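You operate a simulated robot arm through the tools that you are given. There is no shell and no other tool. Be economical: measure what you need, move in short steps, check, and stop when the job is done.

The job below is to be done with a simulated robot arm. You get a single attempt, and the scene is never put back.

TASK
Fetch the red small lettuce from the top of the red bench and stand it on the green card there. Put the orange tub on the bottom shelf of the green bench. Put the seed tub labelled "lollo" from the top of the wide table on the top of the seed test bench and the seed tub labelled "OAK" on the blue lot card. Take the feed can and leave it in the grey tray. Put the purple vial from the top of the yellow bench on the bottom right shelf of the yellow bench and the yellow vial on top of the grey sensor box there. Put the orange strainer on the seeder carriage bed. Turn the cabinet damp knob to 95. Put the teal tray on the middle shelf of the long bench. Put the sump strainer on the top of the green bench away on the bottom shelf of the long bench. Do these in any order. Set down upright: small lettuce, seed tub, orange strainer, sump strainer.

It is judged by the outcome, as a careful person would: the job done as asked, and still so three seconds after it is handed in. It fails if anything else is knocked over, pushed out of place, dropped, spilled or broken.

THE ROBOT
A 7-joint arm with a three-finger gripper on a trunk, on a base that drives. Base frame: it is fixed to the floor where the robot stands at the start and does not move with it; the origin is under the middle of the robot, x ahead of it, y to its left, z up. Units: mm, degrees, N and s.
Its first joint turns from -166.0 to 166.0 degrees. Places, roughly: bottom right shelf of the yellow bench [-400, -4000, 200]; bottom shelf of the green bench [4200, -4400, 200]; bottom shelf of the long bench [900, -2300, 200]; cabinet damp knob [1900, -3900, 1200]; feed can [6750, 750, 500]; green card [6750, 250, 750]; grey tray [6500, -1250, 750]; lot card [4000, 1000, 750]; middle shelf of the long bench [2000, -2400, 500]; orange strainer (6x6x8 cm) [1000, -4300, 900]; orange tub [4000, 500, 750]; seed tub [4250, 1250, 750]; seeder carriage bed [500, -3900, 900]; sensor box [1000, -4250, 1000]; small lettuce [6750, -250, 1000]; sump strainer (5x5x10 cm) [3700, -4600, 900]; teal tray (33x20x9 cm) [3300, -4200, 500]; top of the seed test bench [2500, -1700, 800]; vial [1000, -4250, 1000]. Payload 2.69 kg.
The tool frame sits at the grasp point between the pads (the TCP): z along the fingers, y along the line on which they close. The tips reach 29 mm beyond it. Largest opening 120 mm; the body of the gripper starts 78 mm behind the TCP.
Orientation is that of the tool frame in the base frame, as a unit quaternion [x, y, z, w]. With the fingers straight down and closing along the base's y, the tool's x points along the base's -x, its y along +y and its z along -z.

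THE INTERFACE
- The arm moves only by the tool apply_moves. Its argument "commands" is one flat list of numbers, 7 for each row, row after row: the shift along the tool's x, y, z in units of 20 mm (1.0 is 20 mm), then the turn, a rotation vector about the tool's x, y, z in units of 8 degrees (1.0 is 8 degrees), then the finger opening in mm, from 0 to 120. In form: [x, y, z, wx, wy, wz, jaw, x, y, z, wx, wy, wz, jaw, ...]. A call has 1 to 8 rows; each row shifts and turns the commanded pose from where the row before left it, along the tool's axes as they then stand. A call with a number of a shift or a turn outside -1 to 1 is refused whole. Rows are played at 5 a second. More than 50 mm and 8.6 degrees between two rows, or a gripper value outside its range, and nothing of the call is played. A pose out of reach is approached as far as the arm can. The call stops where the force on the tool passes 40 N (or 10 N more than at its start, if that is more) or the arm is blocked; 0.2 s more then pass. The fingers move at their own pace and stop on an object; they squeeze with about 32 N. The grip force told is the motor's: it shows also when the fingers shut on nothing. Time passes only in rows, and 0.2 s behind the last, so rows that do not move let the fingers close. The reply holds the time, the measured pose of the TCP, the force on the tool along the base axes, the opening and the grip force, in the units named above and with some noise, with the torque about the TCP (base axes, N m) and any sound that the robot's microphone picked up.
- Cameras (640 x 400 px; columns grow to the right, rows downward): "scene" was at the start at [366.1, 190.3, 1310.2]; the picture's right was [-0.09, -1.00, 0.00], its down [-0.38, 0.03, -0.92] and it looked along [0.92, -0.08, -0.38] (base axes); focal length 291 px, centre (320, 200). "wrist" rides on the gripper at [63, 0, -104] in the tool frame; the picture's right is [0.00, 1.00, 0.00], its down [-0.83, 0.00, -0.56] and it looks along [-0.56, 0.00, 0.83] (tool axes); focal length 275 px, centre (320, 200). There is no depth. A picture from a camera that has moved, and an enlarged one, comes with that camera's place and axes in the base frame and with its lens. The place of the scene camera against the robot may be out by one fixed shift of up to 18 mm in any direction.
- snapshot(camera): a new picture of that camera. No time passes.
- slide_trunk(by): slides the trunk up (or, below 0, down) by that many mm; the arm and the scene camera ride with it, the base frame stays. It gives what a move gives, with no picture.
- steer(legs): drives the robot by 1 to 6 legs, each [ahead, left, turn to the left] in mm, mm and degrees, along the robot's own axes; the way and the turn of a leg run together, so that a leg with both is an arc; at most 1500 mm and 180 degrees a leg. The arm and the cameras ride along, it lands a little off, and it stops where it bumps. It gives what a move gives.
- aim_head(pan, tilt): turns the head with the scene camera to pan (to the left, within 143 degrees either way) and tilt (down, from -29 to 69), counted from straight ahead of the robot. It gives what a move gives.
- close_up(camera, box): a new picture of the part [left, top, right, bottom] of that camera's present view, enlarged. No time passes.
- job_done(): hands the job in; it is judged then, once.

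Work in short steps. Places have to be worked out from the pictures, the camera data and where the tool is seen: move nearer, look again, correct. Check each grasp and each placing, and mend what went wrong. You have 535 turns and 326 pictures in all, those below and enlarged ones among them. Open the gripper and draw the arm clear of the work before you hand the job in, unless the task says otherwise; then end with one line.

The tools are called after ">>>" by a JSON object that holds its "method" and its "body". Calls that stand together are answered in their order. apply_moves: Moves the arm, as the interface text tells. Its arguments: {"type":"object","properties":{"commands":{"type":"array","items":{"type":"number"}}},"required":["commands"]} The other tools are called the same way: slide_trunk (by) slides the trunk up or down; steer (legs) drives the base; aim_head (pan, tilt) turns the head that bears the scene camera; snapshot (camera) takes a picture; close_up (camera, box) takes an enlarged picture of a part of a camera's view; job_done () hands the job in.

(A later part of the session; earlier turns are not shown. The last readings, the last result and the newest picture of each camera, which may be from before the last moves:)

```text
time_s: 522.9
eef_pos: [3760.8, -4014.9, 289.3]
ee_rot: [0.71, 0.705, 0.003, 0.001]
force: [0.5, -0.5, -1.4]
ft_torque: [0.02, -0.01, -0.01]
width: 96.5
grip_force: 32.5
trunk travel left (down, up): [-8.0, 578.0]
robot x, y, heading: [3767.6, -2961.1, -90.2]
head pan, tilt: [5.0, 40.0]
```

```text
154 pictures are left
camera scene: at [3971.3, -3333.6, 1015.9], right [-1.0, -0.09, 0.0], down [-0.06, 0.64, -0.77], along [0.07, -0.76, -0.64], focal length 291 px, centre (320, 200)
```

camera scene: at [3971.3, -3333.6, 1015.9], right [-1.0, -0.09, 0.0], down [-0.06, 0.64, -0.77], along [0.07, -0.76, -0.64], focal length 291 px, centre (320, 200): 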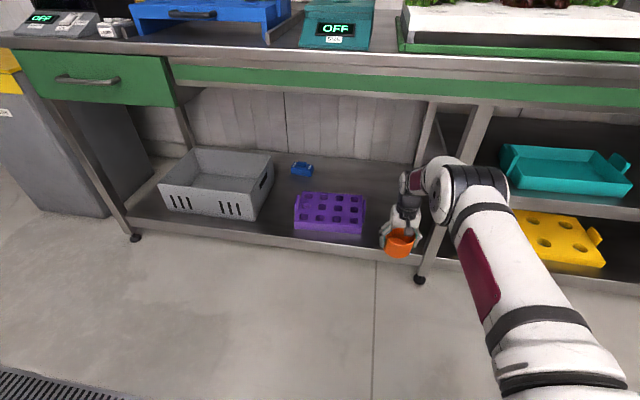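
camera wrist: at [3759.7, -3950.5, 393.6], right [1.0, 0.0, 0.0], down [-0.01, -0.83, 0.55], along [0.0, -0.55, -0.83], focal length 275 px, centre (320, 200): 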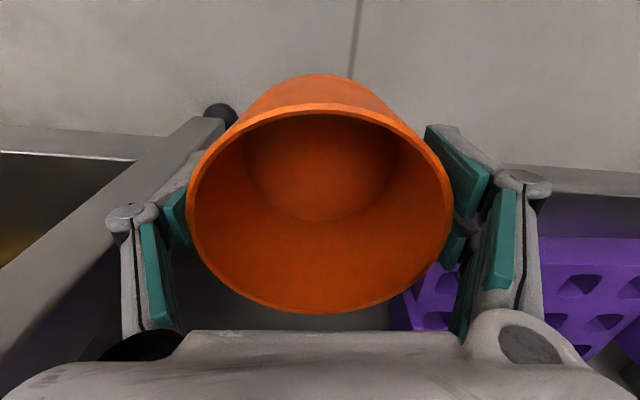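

Leg to the left, purple tray to the right; shift −17 mm in x and drive 90 mm further in.

>>> {"method": "apply_moves", "body": {"commands": [0, -0.85, 0, 0, 0, 0, 60]}}

>>> {"method": "steer", "body": {"legs": [[92, 0, 0]]}}

>>> {"method": "apply_moves", "body": {"commands": [0, 0, 0.5, 0, 0, 0, 60, 0, 0, 0.5, 0, 0, 0, 60, 0, 0, 0.5, 0, 0, 0, 60]}}

>>> {"method": "snapshot", "body": {"camera": "wrist"}}

>>> {"method": "snapshot", "body": {"camera": "scene"}}

```text
time_s: 523.3
eef_pos: [3743.5, -4013.7, 288.5]
ee_rot: [0.709, 0.705, 0.002, 0.002]
force: [0.8, -0.1, -0.1]
ft_torque: [0.03, 0.0, 0.01]
width: 96.3
grip_force: 32.3
trunk travel left (down, up): [-8.0, 578.0]
robot x, y, heading: [3762.4, -2960.3, -89.5]
head pan, tilt: [5.0, 40.0]
```

```text
time_s: 524.4
eef_pos: [3743.0, -4105.1, 288.1]
ee_rot: [0.71, 0.704, 0.002, 0.002]
force: [0.6, -0.8, 0.5]
ft_torque: [0.03, 0.0, 0.0]
width: 96.1
grip_force: 31.9
trunk travel left (down, up): [-8.0, 578.0]
robot x, y, heading: [3761.6, -3050.1, -89.8]
head pan, tilt: [5.0, 40.0]
```

```text
time_s: 525.2
eef_pos: [3742.5, -4105.4, 257.2]
ee_rot: [0.71, 0.704, 0.003, 0.001]
force: [-0.3, -0.3, -0.7]
ft_torque: [-0.01, 0.01, -0.04]
width: 96.6
grip_force: 31.7
trunk travel left (down, up): [-8.0, 578.0]
robot x, y, heading: [3768.0, -3050.3, -90.0]
head pan, tilt: [5.0, 40.0]
```

```text
153 pictures are left
camera wrist: at [3741.8, -4040.8, 360.9], right [1.0, 0.0, 0.0], down [-0.01, -0.83, 0.55], along [0.0, -0.55, -0.83], focal length 275 px, centre (320, 200)
```

wrist: 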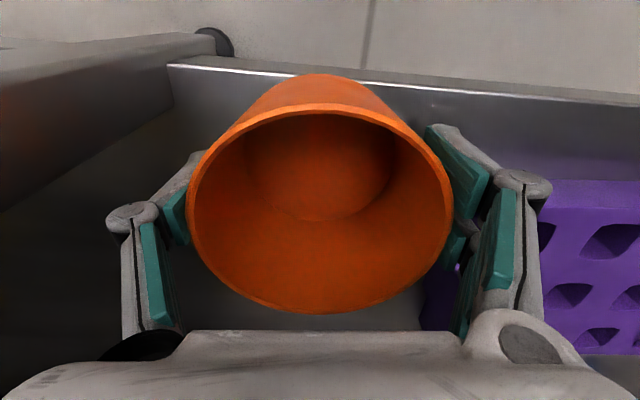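

```text
152 pictures are left
camera scene: at [3971.1, -3424.7, 1015.9], right [-1.0, -0.09, 0.0], down [-0.06, 0.64, -0.77], along [0.07, -0.76, -0.64], focal length 291 px, centre (320, 200)
```

scene: 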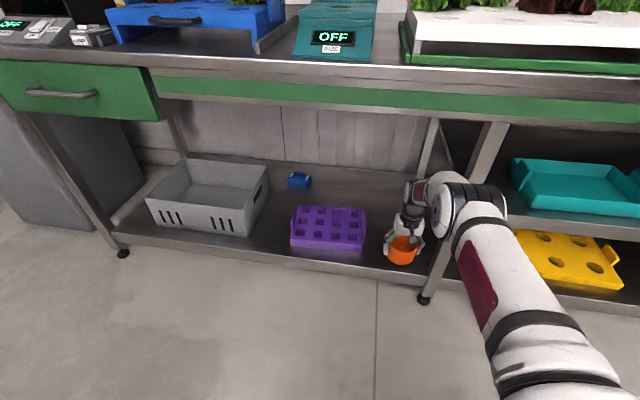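

The tub's near edge is right at the shelf front; drive in 55 mm more, then lower to contact.

>>> {"method": "steer", "body": {"legs": [[57, 0, 0]]}}

>>> {"method": "apply_moves", "body": {"commands": [0, 0, 0.3, 0, 0, 0, 60, 0, 0, 0.3, 0, 0, 0, 60, 0, 0, 0.3, 0, 0, 0, 60, 0, 0, 0.3, 0, 0, 0, 60]}}

>>> {"method": "snapshot", "body": {"camera": "wrist"}}

```text
time_s: 526.1
eef_pos: [3743.3, -4162.6, 258.0]
ee_rot: [0.71, 0.705, 0.002, 0.001]
force: [-0.2, -0.5, -1.0]
ft_torque: [0.03, 0.01, 0.02]
width: 96.2
grip_force: 31.6
trunk travel left (down, up): [-8.0, 578.0]
robot x, y, heading: [3764.4, -3107.3, -90.0]
head pan, tilt: [5.0, 40.0]
```

```text
time_s: 527.1
eef_pos: [3741.7, -4161.1, 232.3]
ee_rot: [0.71, 0.704, 0.002, 0.002]
force: [0.7, -0.2, 0.4]
ft_torque: [0.02, 0.0, -0.03]
width: 96.4
grip_force: 32.1
trunk travel left (down, up): [-8.0, 578.0]
robot x, y, heading: [3762.3, -3107.4, -89.8]
head pan, tilt: [5.0, 40.0]
```

```text
151 pictures are left
camera wrist: at [3742.2, -4097.8, 336.4], right [1.0, 0.0, 0.0], down [-0.01, -0.83, 0.56], along [0.0, -0.56, -0.83], focal length 275 px, centre (320, 200)
```

wrist: 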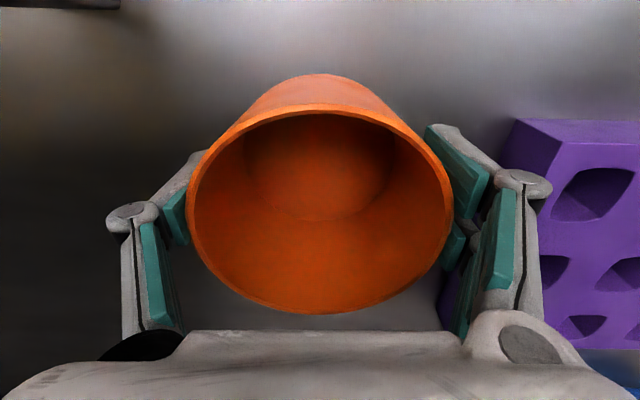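

Well on the shelf now. Continue lowering to contact.

>>> {"method": "apply_moves", "body": {"commands": [0, 0, 0.3, 0, 0, 0, 60, 0, 0, 0.3, 0, 0, 0, 60, 0, 0, 0.3, 0, 0, 0, 60]}}

>>> {"method": "apply_moves", "body": {"commands": [0, 0, 0.25, 0, 0, 0, 60, 0, 0, 0.25, 0, 0, 0, 60, 0, 0, 0.25, 0, 0, 0, 60]}}

```text
time_s: 527.9
eef_pos: [3743.0, -4160.4, 215.3]
ee_rot: [0.71, 0.705, 0.002, 0.001]
force: [0.3, -1.3, 0.0]
ft_torque: [0.02, -0.03, -0.03]
width: 96.6
grip_force: 31.7
trunk travel left (down, up): [-8.0, 578.0]
robot x, y, heading: [3765.4, -3105.3, -89.9]
head pan, tilt: [5.0, 40.0]
```

```text
time_s: 528.7
eef_pos: [3741.3, -4164.6, 203.9]
ee_rot: [0.71, 0.704, -0.001, 0.004]
force: [-1.6, 0.4, 22.0]
ft_torque: [-0.21, 0.02, 0.18]
width: 96.5
grip_force: 31.7
trunk travel left (down, up): [-8.0, 578.0]
robot x, y, heading: [3768.2, -3106.9, -90.0]
head pan, tilt: [5.0, 40.0]
```

Contact (shelf z≈157). Release, rise 80 mm and back out.

>>> {"method": "apply_moves", "body": {"commands": [0, 0, -0.1, 0, 0, 0, 100, 0, 0, 0, 0, 0, 0, 114, 0, 0, 0, 0, 0, 0, 114, 0, 0, -1, 0, 0, 0, 114, 0, 0, -1, 0, 0, 0, 114, 0, 0, -1, 0, 0, 0, 114, 0, 0, -1, 0, 0, 0, 114]}}

>>> {"method": "snapshot", "body": {"camera": "wrist"}}

>>> {"method": "steer", "body": {"legs": [[-350, 0, 0]]}}

>>> {"method": "snapshot", "body": {"camera": "scene"}}

```text
time_s: 530.3
eef_pos: [3744.9, -4162.9, 280.9]
ee_rot: [0.71, 0.704, 0.003, 0.001]
force: [0.6, -0.1, -0.2]
ft_torque: [0.01, 0.01, -0.02]
width: 114.2
grip_force: 0.2
trunk travel left (down, up): [-8.0, 578.0]
robot x, y, heading: [3763.6, -3106.2, -89.7]
head pan, tilt: [5.0, 40.0]
```

```text
150 pictures are left
camera wrist: at [3744.3, -4098.9, 385.4], right [1.0, 0.0, 0.0], down [-0.01, -0.83, 0.55], along [0.0, -0.55, -0.83], focal length 275 px, centre (320, 200)
```

wrist: 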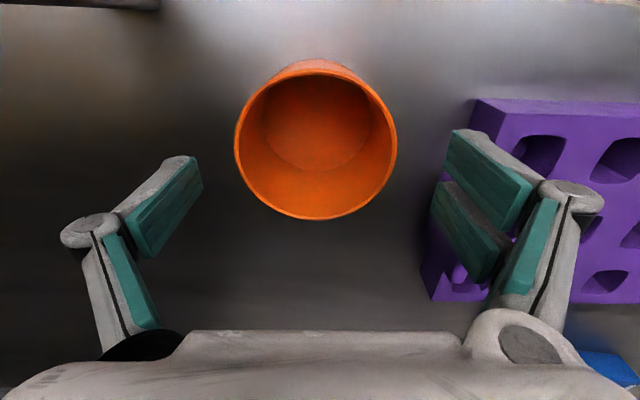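

```text
time_s: 532.6
eef_pos: [3743.9, -3812.0, 281.9]
ee_rot: [0.71, 0.704, 0.002, 0.001]
force: [0.1, 0.4, -0.7]
ft_torque: [0.01, 0.02, 0.0]
width: 113.8
grip_force: 0.0
trunk travel left (down, up): [-8.0, 578.0]
robot x, y, heading: [3765.0, -2756.2, -90.0]
head pan, tilt: [5.0, 40.0]
```

```text
149 pictures are left
camera scene: at [3970.7, -3130.9, 1015.9], right [-1.0, -0.09, 0.0], down [-0.06, 0.64, -0.77], along [0.07, -0.76, -0.64], focal length 291 px, centre (320, 200)
```

scene: 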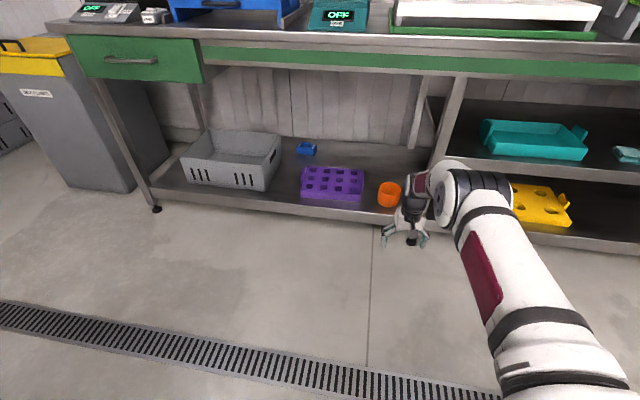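

Orange tub done. Look west for the long bench, and at the teal tray.

>>> {"method": "slide_trunk", "body": {"by": 300}}

>>> {"method": "close_up", "body": {"camera": "scene", "box": [440, 60, 640, 260]}}

>>> {"method": "aim_head", "body": {"pan": -110, "tilt": 15}}

>>> {"method": "snapshot", "body": {"camera": "scene"}}

>>> {"method": "aim_head", "body": {"pan": -65, "tilt": 15}}

>>> {"method": "snapshot", "body": {"camera": "scene"}}

```text
time_s: 535.6
eef_pos: [3743.1, -3794.5, 582.6]
ee_rot: [0.711, 0.704, 0.002, 0.002]
force: [-0.2, 0.7, -0.3]
ft_torque: [0.04, 0.01, -0.01]
width: 114.0
grip_force: 0.2
trunk travel left (down, up): [-308.0, 278.0]
robot x, y, heading: [3762.2, -2757.5, -90.1]
head pan, tilt: [5.0, 40.0]
```

```text
2.00 times, centred on (540, 160) of scene
camera zoom: at [3970.7, -3086.1, 1315.6], right [-1.0, -0.09, 0.0], down [-0.06, 0.64, -0.77], along [0.07, -0.76, -0.64], focal length 581 px, centre (-120, 280)
```

zoom: 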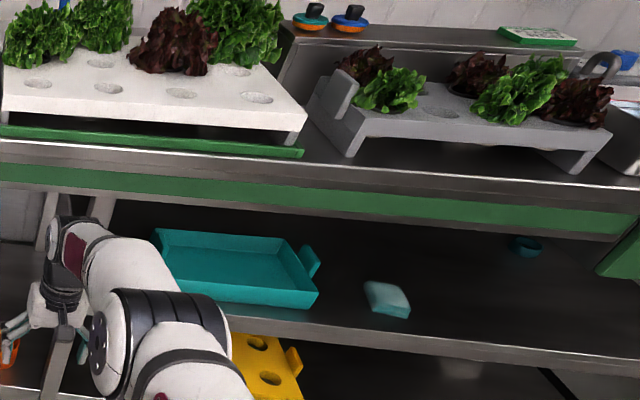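

```text
time_s: 537.6
eef_pos: [3743.4, -3795.2, 582.5]
ee_rot: [0.71, 0.704, 0.003, 0.002]
force: [1.2, -0.6, 0.2]
ft_torque: [-0.01, 0.01, 0.01]
width: 114.1
grip_force: 0.1
trunk travel left (down, up): [-308.0, 278.0]
robot x, y, heading: [3763.0, -2759.1, -90.0]
head pan, tilt: [-110.0, 15.0]
```

```text
147 pictures are left
camera scene: at [3875.6, -2969.4, 1355.2], right [0.34, 0.94, 0.0], down [0.24, -0.09, -0.97], along [-0.91, 0.33, -0.26], focal length 291 px, centre (320, 200)
```

scene: 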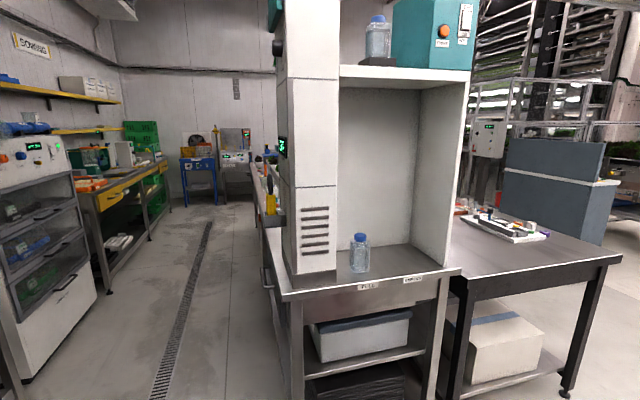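

```text
time_s: 538.7
eef_pos: [3742.6, -3793.8, 581.1]
ee_rot: [0.711, 0.703, 0.002, 0.001]
force: [0.7, 0.3, 0.4]
ft_torque: [0.03, 0.0, 0.0]
width: 114.1
grip_force: 0.0
trunk travel left (down, up): [-308.0, 278.0]
robot x, y, heading: [3760.5, -2758.3, -89.7]
head pan, tilt: [-65.0, 15.0]
```

```text
146 pictures are left
camera scene: at [3878.7, -3040.7, 1355.2], right [-0.42, 0.91, 0.0], down [0.23, 0.11, -0.97], along [-0.88, -0.41, -0.26], focal length 291 px, centre (320, 200)
```

scene: 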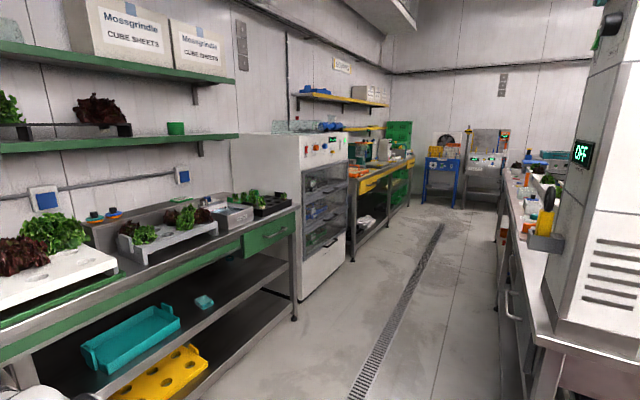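

Teal tray (end tabs, open top) sits on the green bench's middle shelf. I'll pinch its long front wall with the tool horizontal along x. First retract the arm and turn to face west in the south aisle.

>>> {"method": "apply_moves", "body": {"commands": [1, 0, 0, 0, 0, 0, 100, 1, 0, 0, 0, 0, 0, 100, 1, 0, 0, 0, 0, 0, 100, 1, 0, 0, 0, 0, 0, 100, 1, 0, 0, 0, 0, 0, 100, 1, 0, 0, 0, 0, 0, 100, 1, 0, 0, 0, 0, 0, 100, 1, 0, 0, 0, 0, 0, 100]}}

>>> {"method": "apply_moves", "body": {"commands": [1, 0, 0, 0, 0, 0, 100, 1, 0, 0, 0, 0, 0, 100, 1, 0, 0, 0, 0, 0, 100, 1, 0, 0, 0, 0, 0, 100, 1, 0, 0, 0, 0, 0, 100, 1, 0, 0, 0, 0, 0, 100, 1, 0, 0, 0, 0, 0, 100, 1, 0, 0, 0, 0, 0, 100]}}

>>> {"method": "steer", "body": {"legs": [[420, 0, 0], [0, 0, -90], [0, 200, 0]]}}

>>> {"method": "aim_head", "body": {"pan": 75, "tilt": 30}}

>>> {"method": "snapshot", "body": {"camera": "scene"}}

```text
time_s: 540.5
eef_pos: [3744.6, -3634.1, 582.9]
ee_rot: [0.71, 0.704, 0.002, 0.0]
force: [-0.3, 0.7, -0.3]
ft_torque: [0.01, -0.02, -0.04]
width: 99.9
grip_force: 0.0
trunk travel left (down, up): [-308.0, 278.0]
robot x, y, heading: [3766.2, -2757.0, -90.1]
head pan, tilt: [-65.0, 15.0]
```

```text
time_s: 542.3
eef_pos: [3747.2, -3474.4, 585.1]
ee_rot: [0.711, 0.704, 0.002, 0.002]
force: [0.3, -0.4, -0.1]
ft_torque: [-0.02, -0.01, 0.01]
width: 100.1
grip_force: 0.0
trunk travel left (down, up): [-308.0, 278.0]
robot x, y, heading: [3761.6, -2756.9, -90.2]
head pan, tilt: [-65.0, 15.0]
```

```text
time_s: 549.8
eef_pos: [3046.4, -3356.7, 583.4]
ee_rot: [1.0, -0.003, 0.001, 0.003]
force: [0.6, 0.0, -0.3]
ft_torque: [-0.01, 0.02, 0.0]
width: 100.1
grip_force: 0.1
trunk travel left (down, up): [-308.0, 278.0]
robot x, y, heading: [3765.8, -3373.9, -180.0]
head pan, tilt: [-65.0, 15.0]
```

```text
time_s: 552.1
eef_pos: [3047.6, -3358.3, 584.0]
ee_rot: [1.0, -0.004, 0.001, 0.003]
force: [-0.5, -1.0, 0.2]
ft_torque: [-0.02, 0.02, 0.01]
width: 99.9
grip_force: 0.1
trunk travel left (down, up): [-308.0, 278.0]
robot x, y, heading: [3761.7, -3375.7, -180.0]
head pan, tilt: [75.0, 30.0]
```

```text
145 pictures are left
camera scene: at [3497.8, -3643.6, 1331.0], right [-0.97, 0.26, 0.0], down [0.13, 0.48, -0.87], along [-0.22, -0.84, -0.5], focal length 291 px, centre (320, 200)
```

scene: 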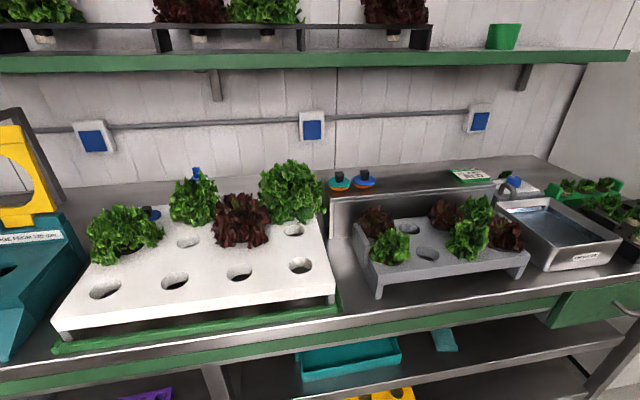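

Reposition the gripper to the robot's left side, then tilt it horizontal pointing east.

>>> {"method": "steer", "body": {"legs": [[430, 0, 0]]}}

>>> {"method": "apply_moves", "body": {"commands": [1, 0.85, 0, 0, 0, 0, 60, 1, 0.85, 0, 0, 0, 0, 60, 1, 0.85, 0, 0, 0, 0, 60, 1, 0.85, 0, 0, 0, 0, 60, 1, 0.85, 0, 0, 0, 0, 60, 1, 0.85, 0, 0, 0, 0, 60, 1, 0.85, 0, 0, 0, 0, 60, 1, 0.85, 0, 0, 0, 0, 60]}}

>>> {"method": "apply_moves", "body": {"commands": [1, 0.85, 0, 0, 0, 0, 60, 1, 0.85, 0, 0, 0, 0, 60, 1, 0.85, 0, 0, 0, 0, 60, 1, 0.85, 0, 0, 0, 0, 60, 1, 0.85, 0, 0, 0, 0, 60, 1, 0.85, 0, 0, 0, 0, 60, 1, 0.85, 0, 0, 0, 0, 60, 1, 0.85, 0, 0, 0, 0, 60]}}

>>> {"method": "snapshot", "body": {"camera": "wrist"}}

```text
time_s: 554.7
eef_pos: [2615.7, -3363.1, 584.7]
ee_rot: [1.0, -0.001, 0.001, 0.003]
force: [-0.4, 0.5, -0.9]
ft_torque: [-0.01, 0.0, -0.03]
width: 99.8
grip_force: 0.0
trunk travel left (down, up): [-308.0, 278.0]
robot x, y, heading: [3331.3, -3375.5, -179.8]
head pan, tilt: [75.0, 30.0]
```

```text
time_s: 556.5
eef_pos: [2776.7, -3497.5, 586.3]
ee_rot: [1.0, -0.001, 0.0, 0.002]
force: [0.5, 0.2, 0.4]
ft_torque: [-0.01, 0.0, -0.02]
width: 59.9
grip_force: 0.1
trunk travel left (down, up): [-308.0, 278.0]
robot x, y, heading: [3332.5, -3371.9, -179.7]
head pan, tilt: [75.0, 30.0]
```

```text
time_s: 558.2
eef_pos: [2842.7, -3575.6, 580.8]
ee_rot: [0.996, -0.051, -0.067, -0.043]
force: [0.1, -0.3, 0.8]
ft_torque: [-0.01, -0.05, -0.04]
width: 59.8
grip_force: 0.0
trunk travel left (down, up): [-308.0, 278.0]
robot x, y, heading: [3331.4, -3375.2, -179.8]
head pan, tilt: [75.0, 30.0]
stopped in row 8: the arm was blocked; the commanded pose is now the measured one
```

```text
144 pictures are left
camera wrist: at [2918.7, -3589.7, 674.0], right [-0.1, -0.99, -0.08], down [-0.75, 0.02, 0.66], along [-0.66, 0.13, -0.74], focal length 275 px, centre (320, 200)
```

wrist: 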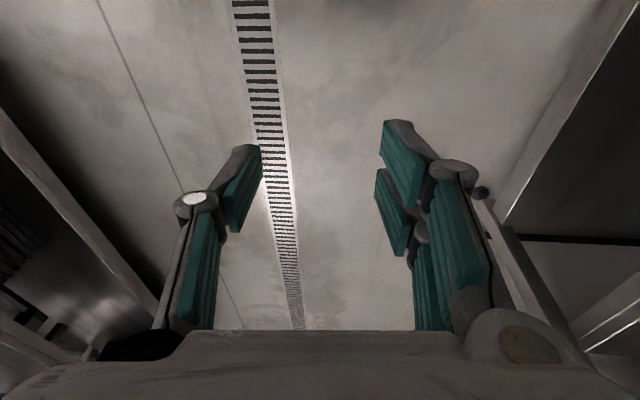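

The arm was blocked against the robot's own mast on its left side. I'll undo this and instead use the robot's right side: straighten, retract, and turn to face east.

>>> {"method": "apply_moves", "body": {"commands": [-0.6, -0.6, 0, -0.3, 0.45, -0.35, 60, -0.8, -0.8, 0, -0.36, 0.47, -0.34, 60, -1, -0.8, 0, 0, 0, 0, 60, -1, -0.8, 0, 0, 0, 0, 60, -1, -0.8, 0, 0, 0, 0, 60, -1, -0.8, 0, 0, 0, 0, 60, -1, -0.8, 0, 0, 0, 0, 60, -1, -0.8, 0, 0, 0, 0, 60]}}

>>> {"method": "slide_trunk", "body": {"by": 200}}

>>> {"method": "steer", "body": {"legs": [[-400, 0, 0], [0, -30, 0], [0, 0, 180]]}}

```text
time_s: 560.0
eef_pos: [2699.9, -3450.1, 583.3]
ee_rot: [1.0, -0.002, -0.002, 0.002]
force: [-0.6, -0.1, 0.1]
ft_torque: [-0.01, 0.05, -0.03]
width: 60.0
grip_force: 0.0
trunk travel left (down, up): [-308.0, 278.0]
robot x, y, heading: [3331.7, -3371.1, -179.5]
head pan, tilt: [75.0, 30.0]
```

```text
time_s: 562.2
eef_pos: [2699.0, -3447.4, 785.4]
ee_rot: [1.0, -0.002, -0.002, 0.003]
force: [0.2, -0.3, 0.0]
ft_torque: [-0.02, -0.01, -0.01]
width: 60.1
grip_force: 0.2
trunk travel left (down, up): [-508.0, 78.0]
robot x, y, heading: [3334.5, -3377.0, -179.8]
head pan, tilt: [75.0, 30.0]
```

```text
time_s: 572.4
eef_pos: [4355.1, -3280.5, 784.1]
ee_rot: [0.008, 1.0, 0.001, 0.002]
force: [-0.3, 0.3, -0.1]
ft_torque: [0.02, -0.02, -0.01]
width: 60.0
grip_force: 0.1
trunk travel left (down, up): [-508.0, 78.0]
robot x, y, heading: [3717.4, -3345.5, -0.1]
head pan, tilt: [75.0, 30.0]
```

I need the camera side up with the tool pointing east; test rotating the wrist 180° here.

>>> {"method": "apply_moves", "body": {"commands": [0, 0, 0, 0, 0, 1, 60, 0, 0, 0, 0, 0, 1, 60, 0, 0, 0, 0, 0, 1, 60, 0, 0, 0, 0, 0, 1, 60, 0, 0, 0, 0, 0, 1, 60, 0, 0, 0, 0, 0, 1, 60, 0, 0, 0, 0, 0, 1, 60, 0, 0, 0, 0, 0, 1, 60]}}

>>> {"method": "apply_moves", "body": {"commands": [0, 0, 0, 0, 0, 1, 60, 0, 0, 0, 0, 0, 1, 60, 0, 0, 0, 0, 0, 1, 60, 0, 0, 0, 0, 0, 1, 60, 0, 0, 0, 0, 0, 1, 60, 0, 0, 0, 0, 0, 1, 60, 0, 0, 0, 0, 0, 1, 60, 0, 0, 0, 0, 0, 1, 60]}}

>>> {"method": "apply_moves", "body": {"commands": [0, 0, 0, 0, 0, 1, 60, 0, 0, 0, 0, 0, 1, 60, 0, 0, 0, 0, 0, 1, 60, 0, 0, 0, 0, 0, 1, 60, 0, 0, 0, 0, 0, 1, 60, 0, 0, 0, 0, 0, 1, 60, 0, 0, 0, 0, 0, 0.5, 60]}}

```text
time_s: 574.2
eef_pos: [4356.4, -3279.1, 784.4]
ee_rot: [0.537, 0.844, 0.003, 0.001]
force: [-0.1, -1.3, 0.7]
ft_torque: [0.0, 0.03, -0.01]
width: 60.0
grip_force: 0.1
trunk travel left (down, up): [-508.0, 78.0]
robot x, y, heading: [3721.4, -3344.6, -0.2]
head pan, tilt: [75.0, 30.0]
```

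```text
time_s: 576.0
eef_pos: [4356.7, -3279.5, 785.7]
ee_rot: [0.903, 0.43, 0.003, -0.001]
force: [0.3, 0.9, -0.9]
ft_torque: [0.06, 0.0, 0.02]
width: 59.8
grip_force: 0.1
trunk travel left (down, up): [-508.0, 78.0]
robot x, y, heading: [3723.0, -3341.8, -0.3]
head pan, tilt: [75.0, 30.0]
```

```text
time_s: 577.6
eef_pos: [4356.8, -3280.1, 784.4]
ee_rot: [1.0, -0.008, 0.002, -0.002]
force: [0.9, 0.7, -0.6]
ft_torque: [0.0, -0.01, -0.01]
width: 60.2
grip_force: 0.0
trunk travel left (down, up): [-508.0, 78.0]
robot x, y, heading: [3723.0, -3343.3, -0.2]
head pan, tilt: [75.0, 30.0]
```

The flip works. Drive to stand in front of the tray's west part, and swing the arm to the right side while raising it relative to the trunk.

>>> {"method": "steer", "body": {"legs": [[-1100, -80, 0]]}}

>>> {"method": "apply_moves", "body": {"commands": [0, 1, -0.5, 0, 0, 0, 60, 0, 1, -0.5, 0, 0, 0, 60, 0, 1, -0.5, 0, 0, 0, 60, 0, 1, -0.5, 0, 0, 0, 60, 0, 1, -0.5, 0, 0, 0, 60, 0, 1, -0.5, 0, 0, 0, 60, 0, 1, -0.5, 0, 0, 0, 60, 0, 1, -0.5, 0, 0, 0, 60]}}

>>> {"method": "apply_moves", "body": {"commands": [0, 1, -0.5, 0, 0, 0, 60, 0, 1, -0.5, 0, 0, 0, 60, 0, 1, -0.5, 0, 0, 0, 60, 0, 1, -0.5, 0, 0, 0, 60, 0, 1, -0.5, 0, 0, 0, 60, 0, 1, -0.5, 0, 0, 0, 60, 0, 1, -0.5, 0, 0, 0, 60, 0, 1, -0.5, 0, 0, 0, 60]}}

>>> {"method": "apply_moves", "body": {"commands": [0, 1, -0.5, 0, 0, 0, 60, 0, 1, -0.5, 0, 0, 0, 60, 0, 1, -0.5, 0, 0, 0, 60, 0, 1, -0.5, 0, 0, 0, 60, 0, 1, -0.5, 0, 0, 0, 60, 0, 1, -0.5, 0, 0, 0, 60, 0, 1, -0.5, 0, 0, 0, 60]}}

>>> {"method": "aim_head", "body": {"pan": -80, "tilt": 35}}

>>> {"method": "snapshot", "body": {"camera": "scene"}}

```text
time_s: 583.3
eef_pos: [3252.7, -3351.7, 785.4]
ee_rot: [1.0, -0.003, 0.001, -0.002]
force: [-1.0, 0.1, 0.1]
ft_torque: [0.02, -0.04, -0.01]
width: 60.1
grip_force: 0.2
trunk travel left (down, up): [-508.0, 78.0]
robot x, y, heading: [2618.5, -3419.8, 0.4]
head pan, tilt: [75.0, 30.0]
```

```text
time_s: 585.1
eef_pos: [3255.0, -3514.0, 865.8]
ee_rot: [1.0, -0.003, 0.002, -0.002]
force: [-0.6, 0.3, -0.2]
ft_torque: [-0.03, 0.0, 0.01]
width: 60.0
grip_force: 0.0
trunk travel left (down, up): [-508.0, 78.0]
robot x, y, heading: [2621.5, -3424.2, 0.4]
head pan, tilt: [75.0, 30.0]
```

```text
time_s: 586.9
eef_pos: [3250.7, -3672.9, 944.4]
ee_rot: [1.0, -0.002, 0.003, -0.002]
force: [-0.2, 0.8, -0.1]
ft_torque: [-0.03, 0.0, 0.02]
width: 60.0
grip_force: 0.2
trunk travel left (down, up): [-508.0, 78.0]
robot x, y, heading: [2621.0, -3420.4, 0.6]
head pan, tilt: [75.0, 30.0]
```

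```text
time_s: 588.5
eef_pos: [3252.0, -3811.1, 1012.8]
ee_rot: [1.0, -0.003, 0.002, -0.002]
force: [0.3, 0.1, 0.4]
ft_torque: [-0.01, 0.01, 0.02]
width: 60.0
grip_force: 0.0
trunk travel left (down, up): [-508.0, 78.0]
robot x, y, heading: [2617.7, -3420.6, 0.3]
head pan, tilt: [75.0, 30.0]
```

```text
time_s: 590.9
eef_pos: [3252.4, -3812.9, 1012.8]
ee_rot: [1.0, -0.004, 0.001, -0.002]
force: [-0.1, 0.0, -0.5]
ft_torque: [0.01, 0.0, 0.01]
width: 60.1
grip_force: 0.1
trunk travel left (down, up): [-508.0, 78.0]
robot x, y, heading: [2621.4, -3420.2, 0.3]
head pan, tilt: [-80.0, 35.0]
```

```text
143 pictures are left
camera scene: at [2760.4, -3310.5, 1523.4], right [-0.98, -0.18, 0.0], down [-0.1, 0.56, -0.82], along [0.15, -0.81, -0.57], focal length 291 px, centre (320, 200)
```

scene: 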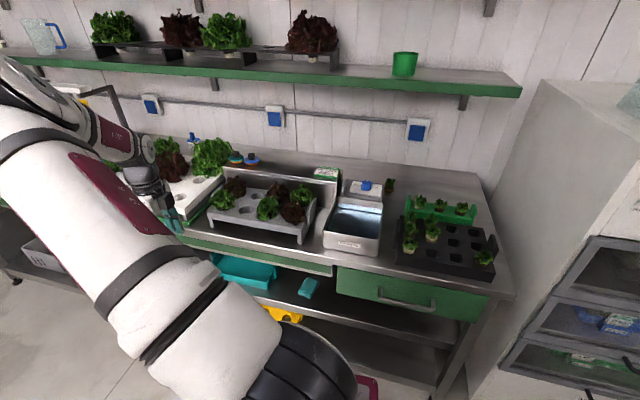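

Lower the trunk, then tilt the tool to point east.

>>> {"method": "slide_trunk", "body": {"by": -400}}

>>> {"method": "slide_trunk", "body": {"by": -60}}

>>> {"method": "apply_moves", "body": {"commands": [0, 0, 0, 0, 1, 0, 60, 0, 0, 0, 0, 1, 0, 60, 0, 0, 0, 0, 1, 0, 60, 0, 0, 0, 0, 1, 0, 60, 0, 0, 0, 0, 1, 0, 60, 0, 0, 0, 0, 1, 0, 60]}}

>>> {"method": "apply_moves", "body": {"commands": [0, 0, 0, 0, 1, 0, 60, 0, 0, 0, 0, 1, 0, 60, 0, 0, 0, 0, 1, 0, 60, 0, 0, 0, 0, 1, 0, 60, 0, 0, 0, 0, 1, 0, 60, 0, 0, 0, 0, 0.25, 0, 60]}}

>>> {"method": "snapshot", "body": {"camera": "scene"}}

>>> {"method": "snapshot", "body": {"camera": "wrist"}}

```text
time_s: 594.7
eef_pos: [3250.5, -3812.4, 613.1]
ee_rot: [1.0, -0.003, 0.002, -0.001]
force: [0.5, 0.4, 0.1]
ft_torque: [0.0, -0.02, 0.02]
width: 60.2
grip_force: 0.0
trunk travel left (down, up): [-108.0, 478.0]
robot x, y, heading: [2620.9, -3423.9, 0.1]
head pan, tilt: [-80.0, 35.0]
```

```text
time_s: 595.7
eef_pos: [3249.8, -3813.0, 553.7]
ee_rot: [1.0, -0.004, 0.002, -0.002]
force: [1.0, -0.5, 0.3]
ft_torque: [0.0, 0.0, 0.02]
width: 60.1
grip_force: 0.1
trunk travel left (down, up): [-48.0, 538.0]
robot x, y, heading: [2617.9, -3420.4, 0.3]
head pan, tilt: [-80.0, 35.0]
```

```text
time_s: 597.1
eef_pos: [3250.5, -3812.3, 552.6]
ee_rot: [0.912, -0.003, 0.41, 0.0]
force: [0.3, -0.6, -0.3]
ft_torque: [-0.02, 0.0, -0.02]
width: 59.9
grip_force: 0.1
trunk travel left (down, up): [-48.0, 538.0]
robot x, y, heading: [2618.6, -3420.4, 0.1]
head pan, tilt: [-80.0, 35.0]
```

```text
time_s: 598.5
eef_pos: [3250.2, -3812.9, 554.4]
ee_rot: [0.705, -0.003, 0.709, 0.0]
force: [0.9, -0.4, -0.4]
ft_torque: [-0.04, 0.01, 0.0]
width: 59.8
grip_force: 0.1
trunk travel left (down, up): [-48.0, 538.0]
robot x, y, heading: [2616.8, -3423.4, 0.3]
head pan, tilt: [-80.0, 35.0]
```

```text
142 pictures are left
camera scene: at [2942.3, -3309.7, 1062.7], right [-0.98, -0.18, 0.0], down [-0.1, 0.56, -0.82], along [0.15, -0.81, -0.57], focal length 291 px, centre (320, 200)
```

scene: 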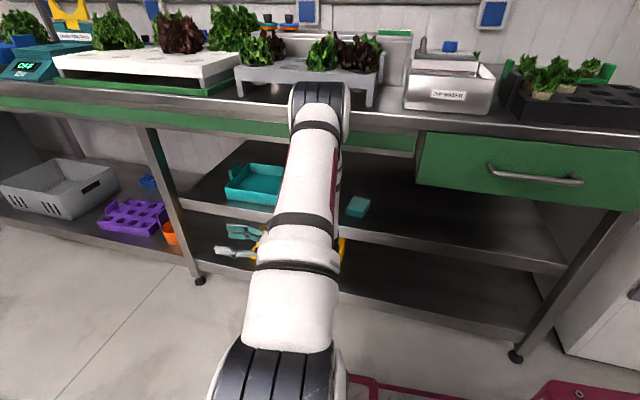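

```text
141 pictures are left
camera wrist: at [3145.4, -3811.6, 614.7], right [-0.01, -1.0, 0.0], down [-0.55, 0.0, -0.83], along [0.83, -0.01, -0.55], focal length 275 px, centre (320, 200)
```

wrist: 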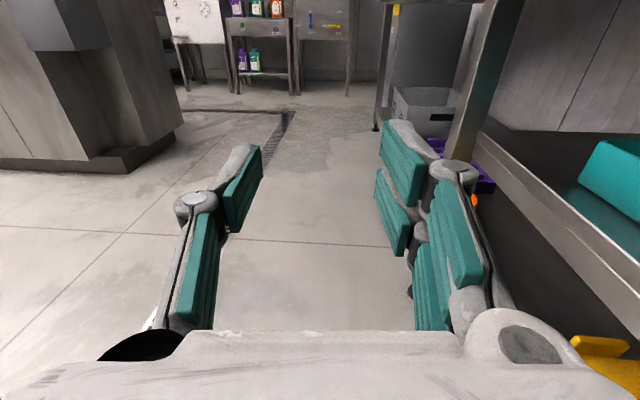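

Good: horizontal, pointing east. Raise 60 and move 140 toward the shelf to see the tray.

>>> {"method": "apply_moves", "body": {"commands": [1, 1, 0, 0, 0, 0, 60, 1, 1, 0, 0, 0, 0, 60, 1, 1, 0, 0, 0, 0, 60, 0, 1, 0, 0, 0, 0, 60, 0, 1, 0, 0, 0, 0, 60, 0, 1, 0, 0, 0, 0, 60, 0, 1, 0, 0, 0, 0, 60]}}

>>> {"method": "snapshot", "body": {"camera": "wrist"}}

>>> {"method": "snapshot", "body": {"camera": "scene"}}

```text
time_s: 600.1
eef_pos: [3248.7, -3953.5, 611.5]
ee_rot: [0.706, -0.003, 0.709, -0.001]
force: [0.4, 0.2, 0.4]
ft_torque: [-0.01, 0.0, -0.04]
width: 60.0
grip_force: 0.1
trunk travel left (down, up): [-48.0, 538.0]
robot x, y, heading: [2617.0, -3420.3, 0.3]
head pan, tilt: [-80.0, 35.0]
```

```text
140 pictures are left
camera wrist: at [3143.8, -3952.7, 673.5], right [-0.01, -1.0, 0.0], down [-0.55, 0.0, -0.83], along [0.83, 0.0, -0.55], focal length 275 px, centre (320, 200)
```

wrist: 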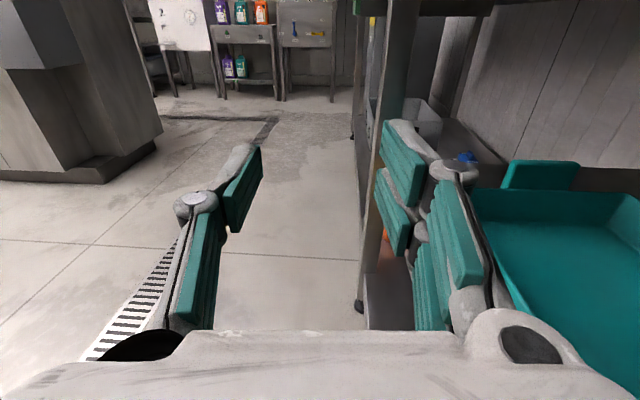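

```text
139 pictures are left
camera scene: at [2942.3, -3309.7, 1062.7], right [-0.98, -0.18, 0.0], down [-0.1, 0.56, -0.82], along [0.15, -0.81, -0.57], focal length 291 px, centre (320, 200)
```

scene: 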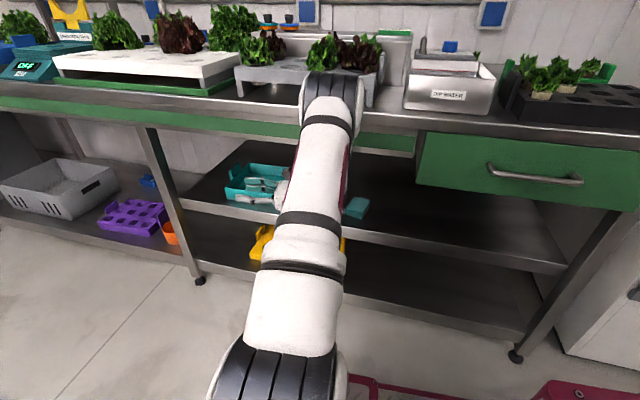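

The elbow is near the bench edge. I strafe the base 150 mm away and stretch the arm instead.

>>> {"method": "steer", "body": {"legs": [[0, 150, 0]]}}

>>> {"method": "apply_moves", "body": {"commands": [0, 1, 0, 0, 0, 0, 60, 0, 1, 0, 0, 0, 0, 60, 0, 1, 0, 0, 0, 0, 60, 0, 1, 0, 0, 0, 0, 60, 0, 1, 0, 0, 0, 0, 60, 0, 1, 0, 0, 0, 0, 60, 0, 1, 0, 0, 0, 0, 60]}}

>>> {"method": "snapshot", "body": {"camera": "scene"}}

>>> {"method": "snapshot", "body": {"camera": "wrist"}}

```text
time_s: 601.5
eef_pos: [3247.3, -3806.2, 611.0]
ee_rot: [0.706, -0.003, 0.708, 0.0]
force: [0.0, -0.3, -0.6]
ft_torque: [0.01, 0.05, -0.02]
width: 59.9
grip_force: 0.0
trunk travel left (down, up): [-48.0, 538.0]
robot x, y, heading: [2616.0, -3271.4, 0.4]
head pan, tilt: [-80.0, 35.0]
```

```text
time_s: 603.1
eef_pos: [3245.7, -3949.6, 611.9]
ee_rot: [0.705, -0.004, 0.709, 0.0]
force: [0.6, -0.1, 0.3]
ft_torque: [-0.01, -0.01, -0.02]
width: 60.2
grip_force: 0.0
trunk travel left (down, up): [-48.0, 538.0]
robot x, y, heading: [2620.5, -3271.2, -0.1]
head pan, tilt: [-80.0, 35.0]
```

```text
138 pictures are left
camera scene: at [2941.5, -3162.1, 1062.7], right [-0.98, -0.18, 0.0], down [-0.1, 0.56, -0.82], along [0.15, -0.81, -0.57], focal length 291 px, centre (320, 200)
```

scene: 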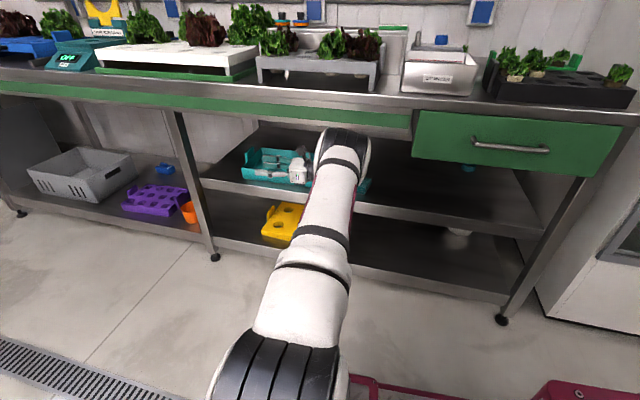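

```text
137 pictures are left
camera wrist: at [3141.6, -3948.7, 673.5], right [-0.01, -1.0, 0.0], down [-0.55, 0.0, -0.83], along [0.83, 0.0, -0.55], focal length 275 px, centre (320, 200)
```

wrist: 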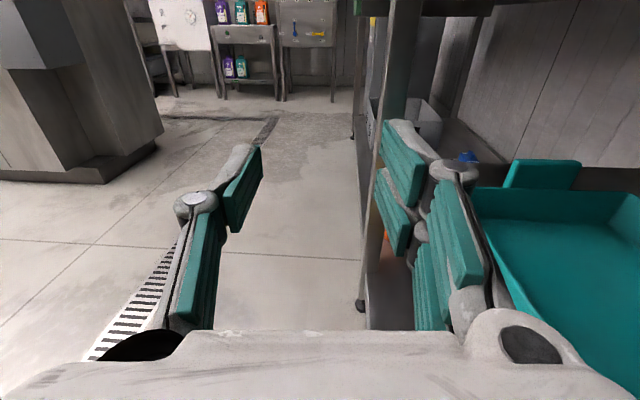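

Elbow is clear. Tray rim ≈530 high, east end x≈3378, front wall y≈−4085. I'll pitch 20° down and grip the front wall near x≈3180.

>>> {"method": "apply_moves", "body": {"commands": [0, 0, -1, 0, -1, 0, 60, 0, 0, -1, 0, -1, 0, 60, 0, 0, -1, 0, -0.5, 0, 60, 0, 1, -0.3, 0, 0, 0, 60, 0, 1, 0, 0, 0, 0, 60, 0, 1, 0, 0, 0, 0, 60]}}

>>> {"method": "snapshot", "body": {"camera": "wrist"}}

>>> {"method": "snapshot", "body": {"camera": "scene"}}

```text
time_s: 604.5
eef_pos: [3181.1, -4008.4, 622.1]
ee_rot: [0.818, -0.003, 0.575, 0.0]
force: [-0.5, -0.5, 0.3]
ft_torque: [0.01, 0.07, 0.03]
width: 59.9
grip_force: 0.1
trunk travel left (down, up): [-48.0, 538.0]
robot x, y, heading: [2615.1, -3277.4, 0.2]
head pan, tilt: [-80.0, 35.0]
```

```text
136 pictures are left
camera wrist: at [3105.1, -4007.0, 715.0], right [0.0, -1.0, 0.0], down [-0.8, 0.0, -0.59], along [0.59, 0.0, -0.8], focal length 275 px, centre (320, 200)
```

wrist: 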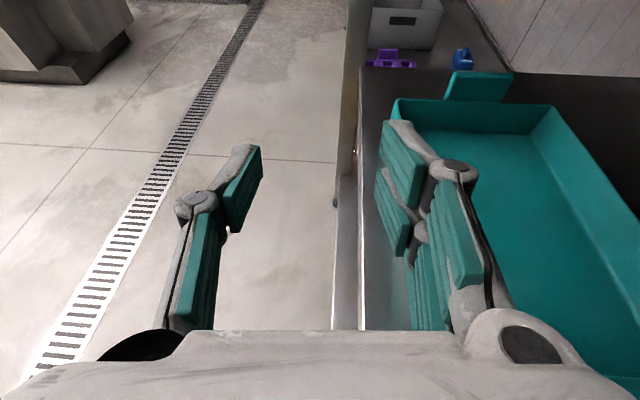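

```text
135 pictures are left
camera scene: at [2941.5, -3162.1, 1062.7], right [-0.98, -0.18, 0.0], down [-0.1, 0.56, -0.82], along [0.15, -0.81, -0.57], focal length 291 px, centre (320, 200)
```

scene: 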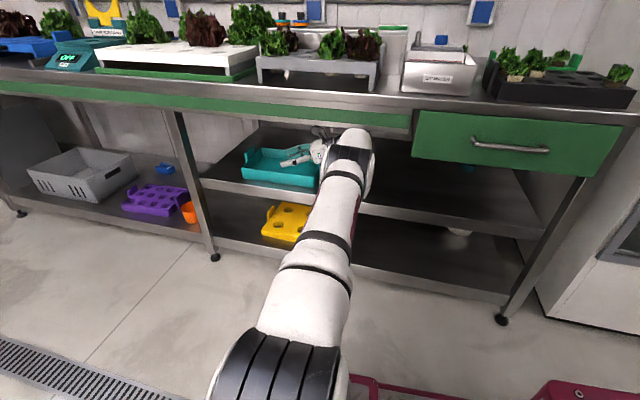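

Front wall is at y≈−4095. Strafe the base 87 mm in, then check alignment before lowering.

>>> {"method": "steer", "body": {"legs": [[0, -87, 0]]}}

>>> {"method": "snapshot", "body": {"camera": "wrist"}}

```text
time_s: 605.6
eef_pos: [3185.6, -4091.8, 621.9]
ee_rot: [0.818, -0.002, 0.575, -0.002]
force: [-0.1, -0.4, 0.0]
ft_torque: [-0.04, 0.02, 0.01]
width: 60.2
grip_force: 0.0
trunk travel left (down, up): [-48.0, 538.0]
robot x, y, heading: [2622.7, -3359.8, 0.6]
head pan, tilt: [-80.0, 35.0]
```

```text
134 pictures are left
camera wrist: at [3107.7, -4090.7, 714.7], right [0.0, -1.0, 0.0], down [-0.8, 0.0, -0.59], along [0.59, 0.0, -0.8], focal length 275 px, centre (320, 200)
```

wrist: 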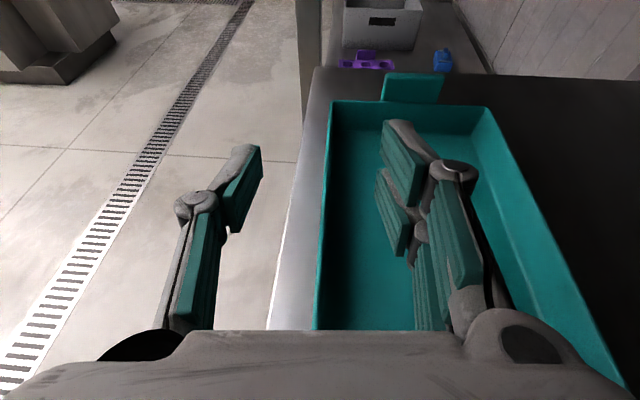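

Wall is centred between the fingers with ~4.5° yaw. Yaw the tool to match and lower 90 mm.

>>> {"method": "apply_moves", "body": {"commands": [0, 0, 0, -0.5, 0, 0.18, 60, -0.94, 0, 0.34, 0, 0, 0, 60, -0.94, 0, 0.34, 0, 0, 0, 60, -0.94, 0, 0.34, 0, 0, 0, 60, -0.94, 0, 0.34, 0, 0, 0, 60]}}

>>> {"method": "snapshot", "body": {"camera": "wrist"}}

>>> {"method": "snapshot", "body": {"camera": "scene"}}

```text
time_s: 606.8
eef_pos: [3186.7, -4091.5, 539.6]
ee_rot: [0.818, -0.033, 0.574, 0.021]
force: [0.5, 0.4, 0.5]
ft_torque: [0.0, -0.01, 0.0]
width: 60.0
grip_force: 0.0
trunk travel left (down, up): [-48.0, 538.0]
robot x, y, heading: [2617.7, -3359.7, 0.4]
head pan, tilt: [-80.0, 35.0]
```

```text
133 pictures are left
camera wrist: at [3109.1, -4084.3, 632.9], right [-0.08, -1.0, 0.0], down [-0.8, 0.06, -0.59], along [0.59, -0.05, -0.8], focal length 275 px, centre (320, 200)
```

wrist: 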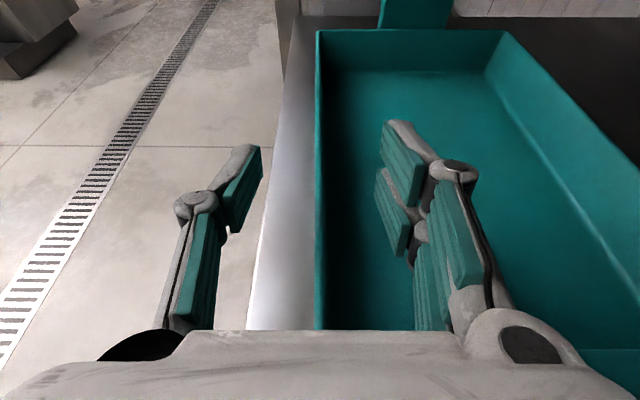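

```text
132 pictures are left
camera scene: at [2941.8, -3246.4, 1062.7], right [-0.98, -0.18, 0.0], down [-0.1, 0.56, -0.82], along [0.15, -0.81, -0.57], focal length 291 px, centre (320, 200)
```

scene: 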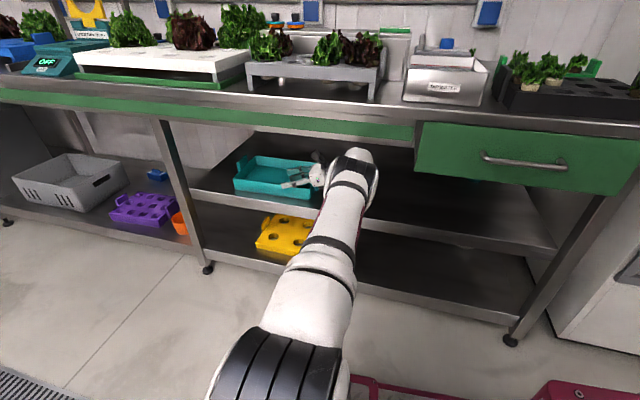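

Aligned. Lower 24 mm more and close on the wall.

>>> {"method": "apply_moves", "body": {"commands": [-0.56, 0, 0.2, 0, 0, 0, 60, -0.56, 0, 0.2, 0, 0, 0, 60]}}

>>> {"method": "apply_moves", "body": {"commands": [0, 0, 0, 0, 0, 0, 30, 0, 0, 0, 0, 0, 0, 10, 0, 0, 0, 0, 0, 0, 0, 0, 0, 0, 0, 0, 0, 0]}}

>>> {"method": "snapshot", "body": {"camera": "wrist"}}

```text
time_s: 607.4
eef_pos: [3186.2, -4090.3, 516.6]
ee_rot: [0.817, -0.033, 0.575, 0.02]
force: [1.2, 1.0, 0.5]
ft_torque: [-0.01, 0.02, 0.02]
width: 60.0
grip_force: 0.1
trunk travel left (down, up): [-48.0, 538.0]
robot x, y, heading: [2622.0, -3360.5, 0.7]
head pan, tilt: [-80.0, 35.0]
```

```text
time_s: 608.4
eef_pos: [3187.8, -4090.0, 516.4]
ee_rot: [0.817, -0.034, 0.575, 0.022]
force: [1.3, 0.8, 0.7]
ft_torque: [-0.36, 0.06, 0.12]
width: 6.0
grip_force: 32.1
trunk travel left (down, up): [-48.0, 538.0]
robot x, y, heading: [2617.6, -3363.1, 0.3]
head pan, tilt: [-80.0, 35.0]
```

```text
131 pictures are left
camera wrist: at [3109.8, -4084.0, 610.6], right [-0.08, -1.0, 0.0], down [-0.8, 0.06, -0.59], along [0.59, -0.05, -0.8], focal length 275 px, centre (320, 200)
```

wrist: 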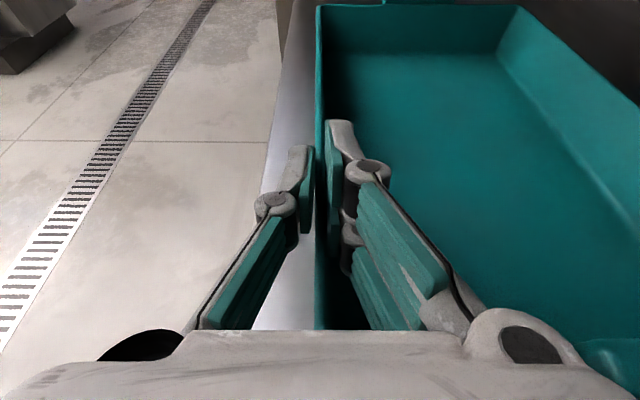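

Wall pinched (6 mm). Lift 30 mm and check.

>>> {"method": "apply_moves", "body": {"commands": [0.5, 0, -0.18, 0, 0, 0, 0, 0.5, 0, -0.18, 0, 0, 0, 0, 0.47, 0, -0.17, 0, 0, 0, 0]}}

>>> {"method": "snapshot", "body": {"camera": "wrist"}}

>>> {"method": "snapshot", "body": {"camera": "scene"}}

```text
time_s: 609.2
eef_pos: [3186.1, -4090.5, 548.3]
ee_rot: [0.818, -0.033, 0.574, 0.02]
force: [-0.7, 1.0, -2.3]
ft_torque: [0.18, 0.06, 0.0]
width: 6.0
grip_force: 31.6
trunk travel left (down, up): [-48.0, 538.0]
robot x, y, heading: [2619.8, -3359.5, 0.6]
head pan, tilt: [-80.0, 35.0]
```

```text
130 pictures are left
camera wrist: at [3109.0, -4083.9, 642.0], right [-0.08, -1.0, 0.0], down [-0.8, 0.06, -0.59], along [0.59, -0.04, -0.8], focal length 275 px, centre (320, 200)
```

wrist: 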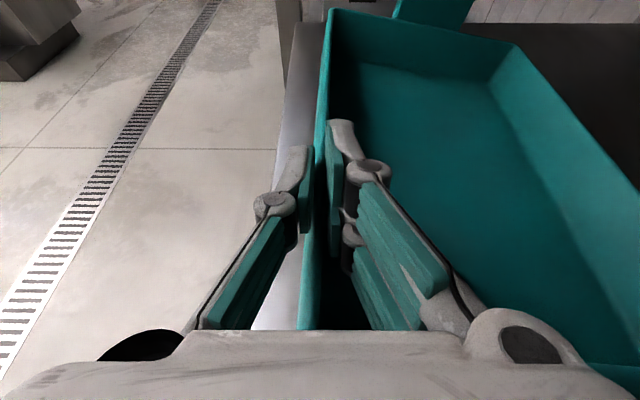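

```text
129 pictures are left
camera scene: at [2941.9, -3246.5, 1062.7], right [-0.98, -0.18, 0.0], down [-0.1, 0.56, -0.82], along [0.15, -0.81, -0.57], focal length 291 px, centre (320, 200)
```

scene: 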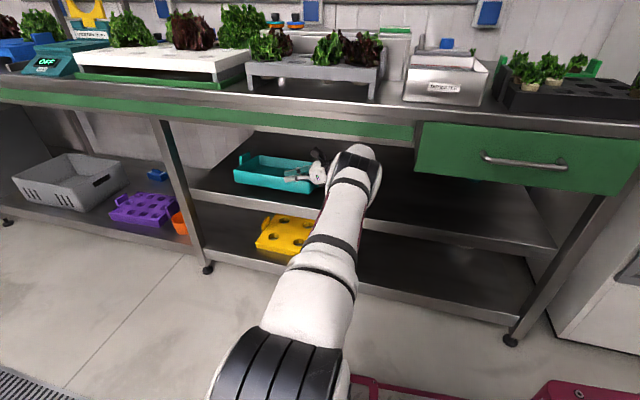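

Tray held (~0.23 kg). Strafe north 225 mm to pull it out, then retract the arm.

>>> {"method": "steer", "body": {"legs": [[0, 225, -0.5]]}}

>>> {"method": "apply_moves", "body": {"commands": [0.2, -1, 0, 0, 0, 0, 0, 0.2, -1, 0, 0, 0, 0, 0, 0.2, -1, 0, 0, 0, 0, 0, 0.2, -1, 0, 0, 0, 0, 0, 0.2, -1, 0, 0, 0, 0, 0]}}

>>> {"method": "snapshot", "body": {"camera": "scene"}}

>>> {"method": "aim_head", "body": {"pan": 100, "tilt": 35}}

>>> {"method": "snapshot", "body": {"camera": "scene"}}

```text
time_s: 610.9
eef_pos: [3183.4, -3864.8, 549.2]
ee_rot: [0.817, -0.035, 0.575, 0.022]
force: [-0.2, 0.6, -3.5]
ft_torque: [0.2, 0.11, -0.06]
width: 5.8
grip_force: 31.4
trunk travel left (down, up): [-48.0, 538.0]
robot x, y, heading: [2614.6, -3134.0, 0.3]
head pan, tilt: [-80.0, 35.0]
```

```text
time_s: 612.1
eef_pos: [3196.6, -3763.7, 567.0]
ee_rot: [0.818, -0.033, 0.574, 0.021]
force: [-0.1, -0.2, -3.4]
ft_torque: [0.31, 0.21, 0.03]
width: 5.9
grip_force: 31.7
trunk travel left (down, up): [-48.0, 538.0]
robot x, y, heading: [2617.0, -3133.7, 0.2]
head pan, tilt: [-80.0, 35.0]
```

```text
128 pictures are left
camera scene: at [2940.6, -3020.7, 1062.7], right [-0.98, -0.18, 0.0], down [-0.1, 0.56, -0.82], along [0.15, -0.81, -0.57], focal length 291 px, centre (320, 200)
```

scene: 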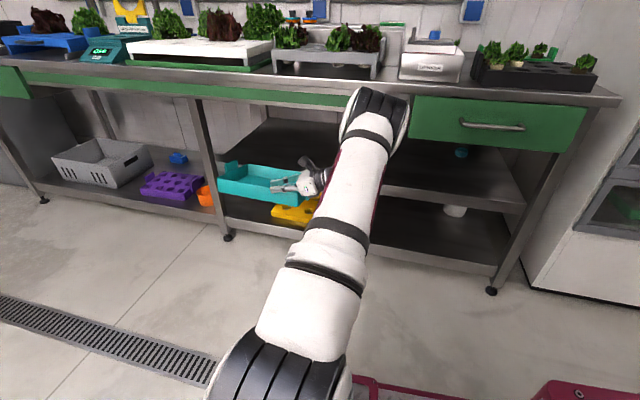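

```text
time_s: 614.8
eef_pos: [3195.7, -3764.2, 567.4]
ee_rot: [0.818, -0.034, 0.574, 0.021]
force: [0.6, -0.4, -3.5]
ft_torque: [0.27, 0.2, -0.01]
width: 5.9
grip_force: 31.6
trunk travel left (down, up): [-48.0, 538.0]
robot x, y, heading: [2619.0, -3133.1, 0.1]
head pan, tilt: [100.0, 35.0]
```

```text
127 pictures are left
camera scene: at [2909.0, -2847.4, 1062.7], right [0.98, 0.18, 0.0], down [0.1, -0.56, -0.82], along [-0.15, 0.81, -0.57], focal length 291 px, centre (320, 200)
```

scene: 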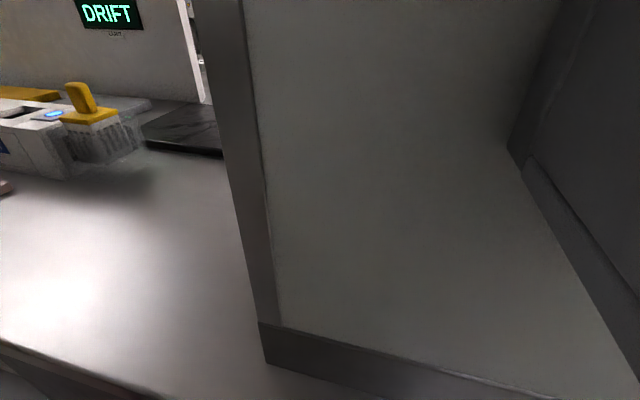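

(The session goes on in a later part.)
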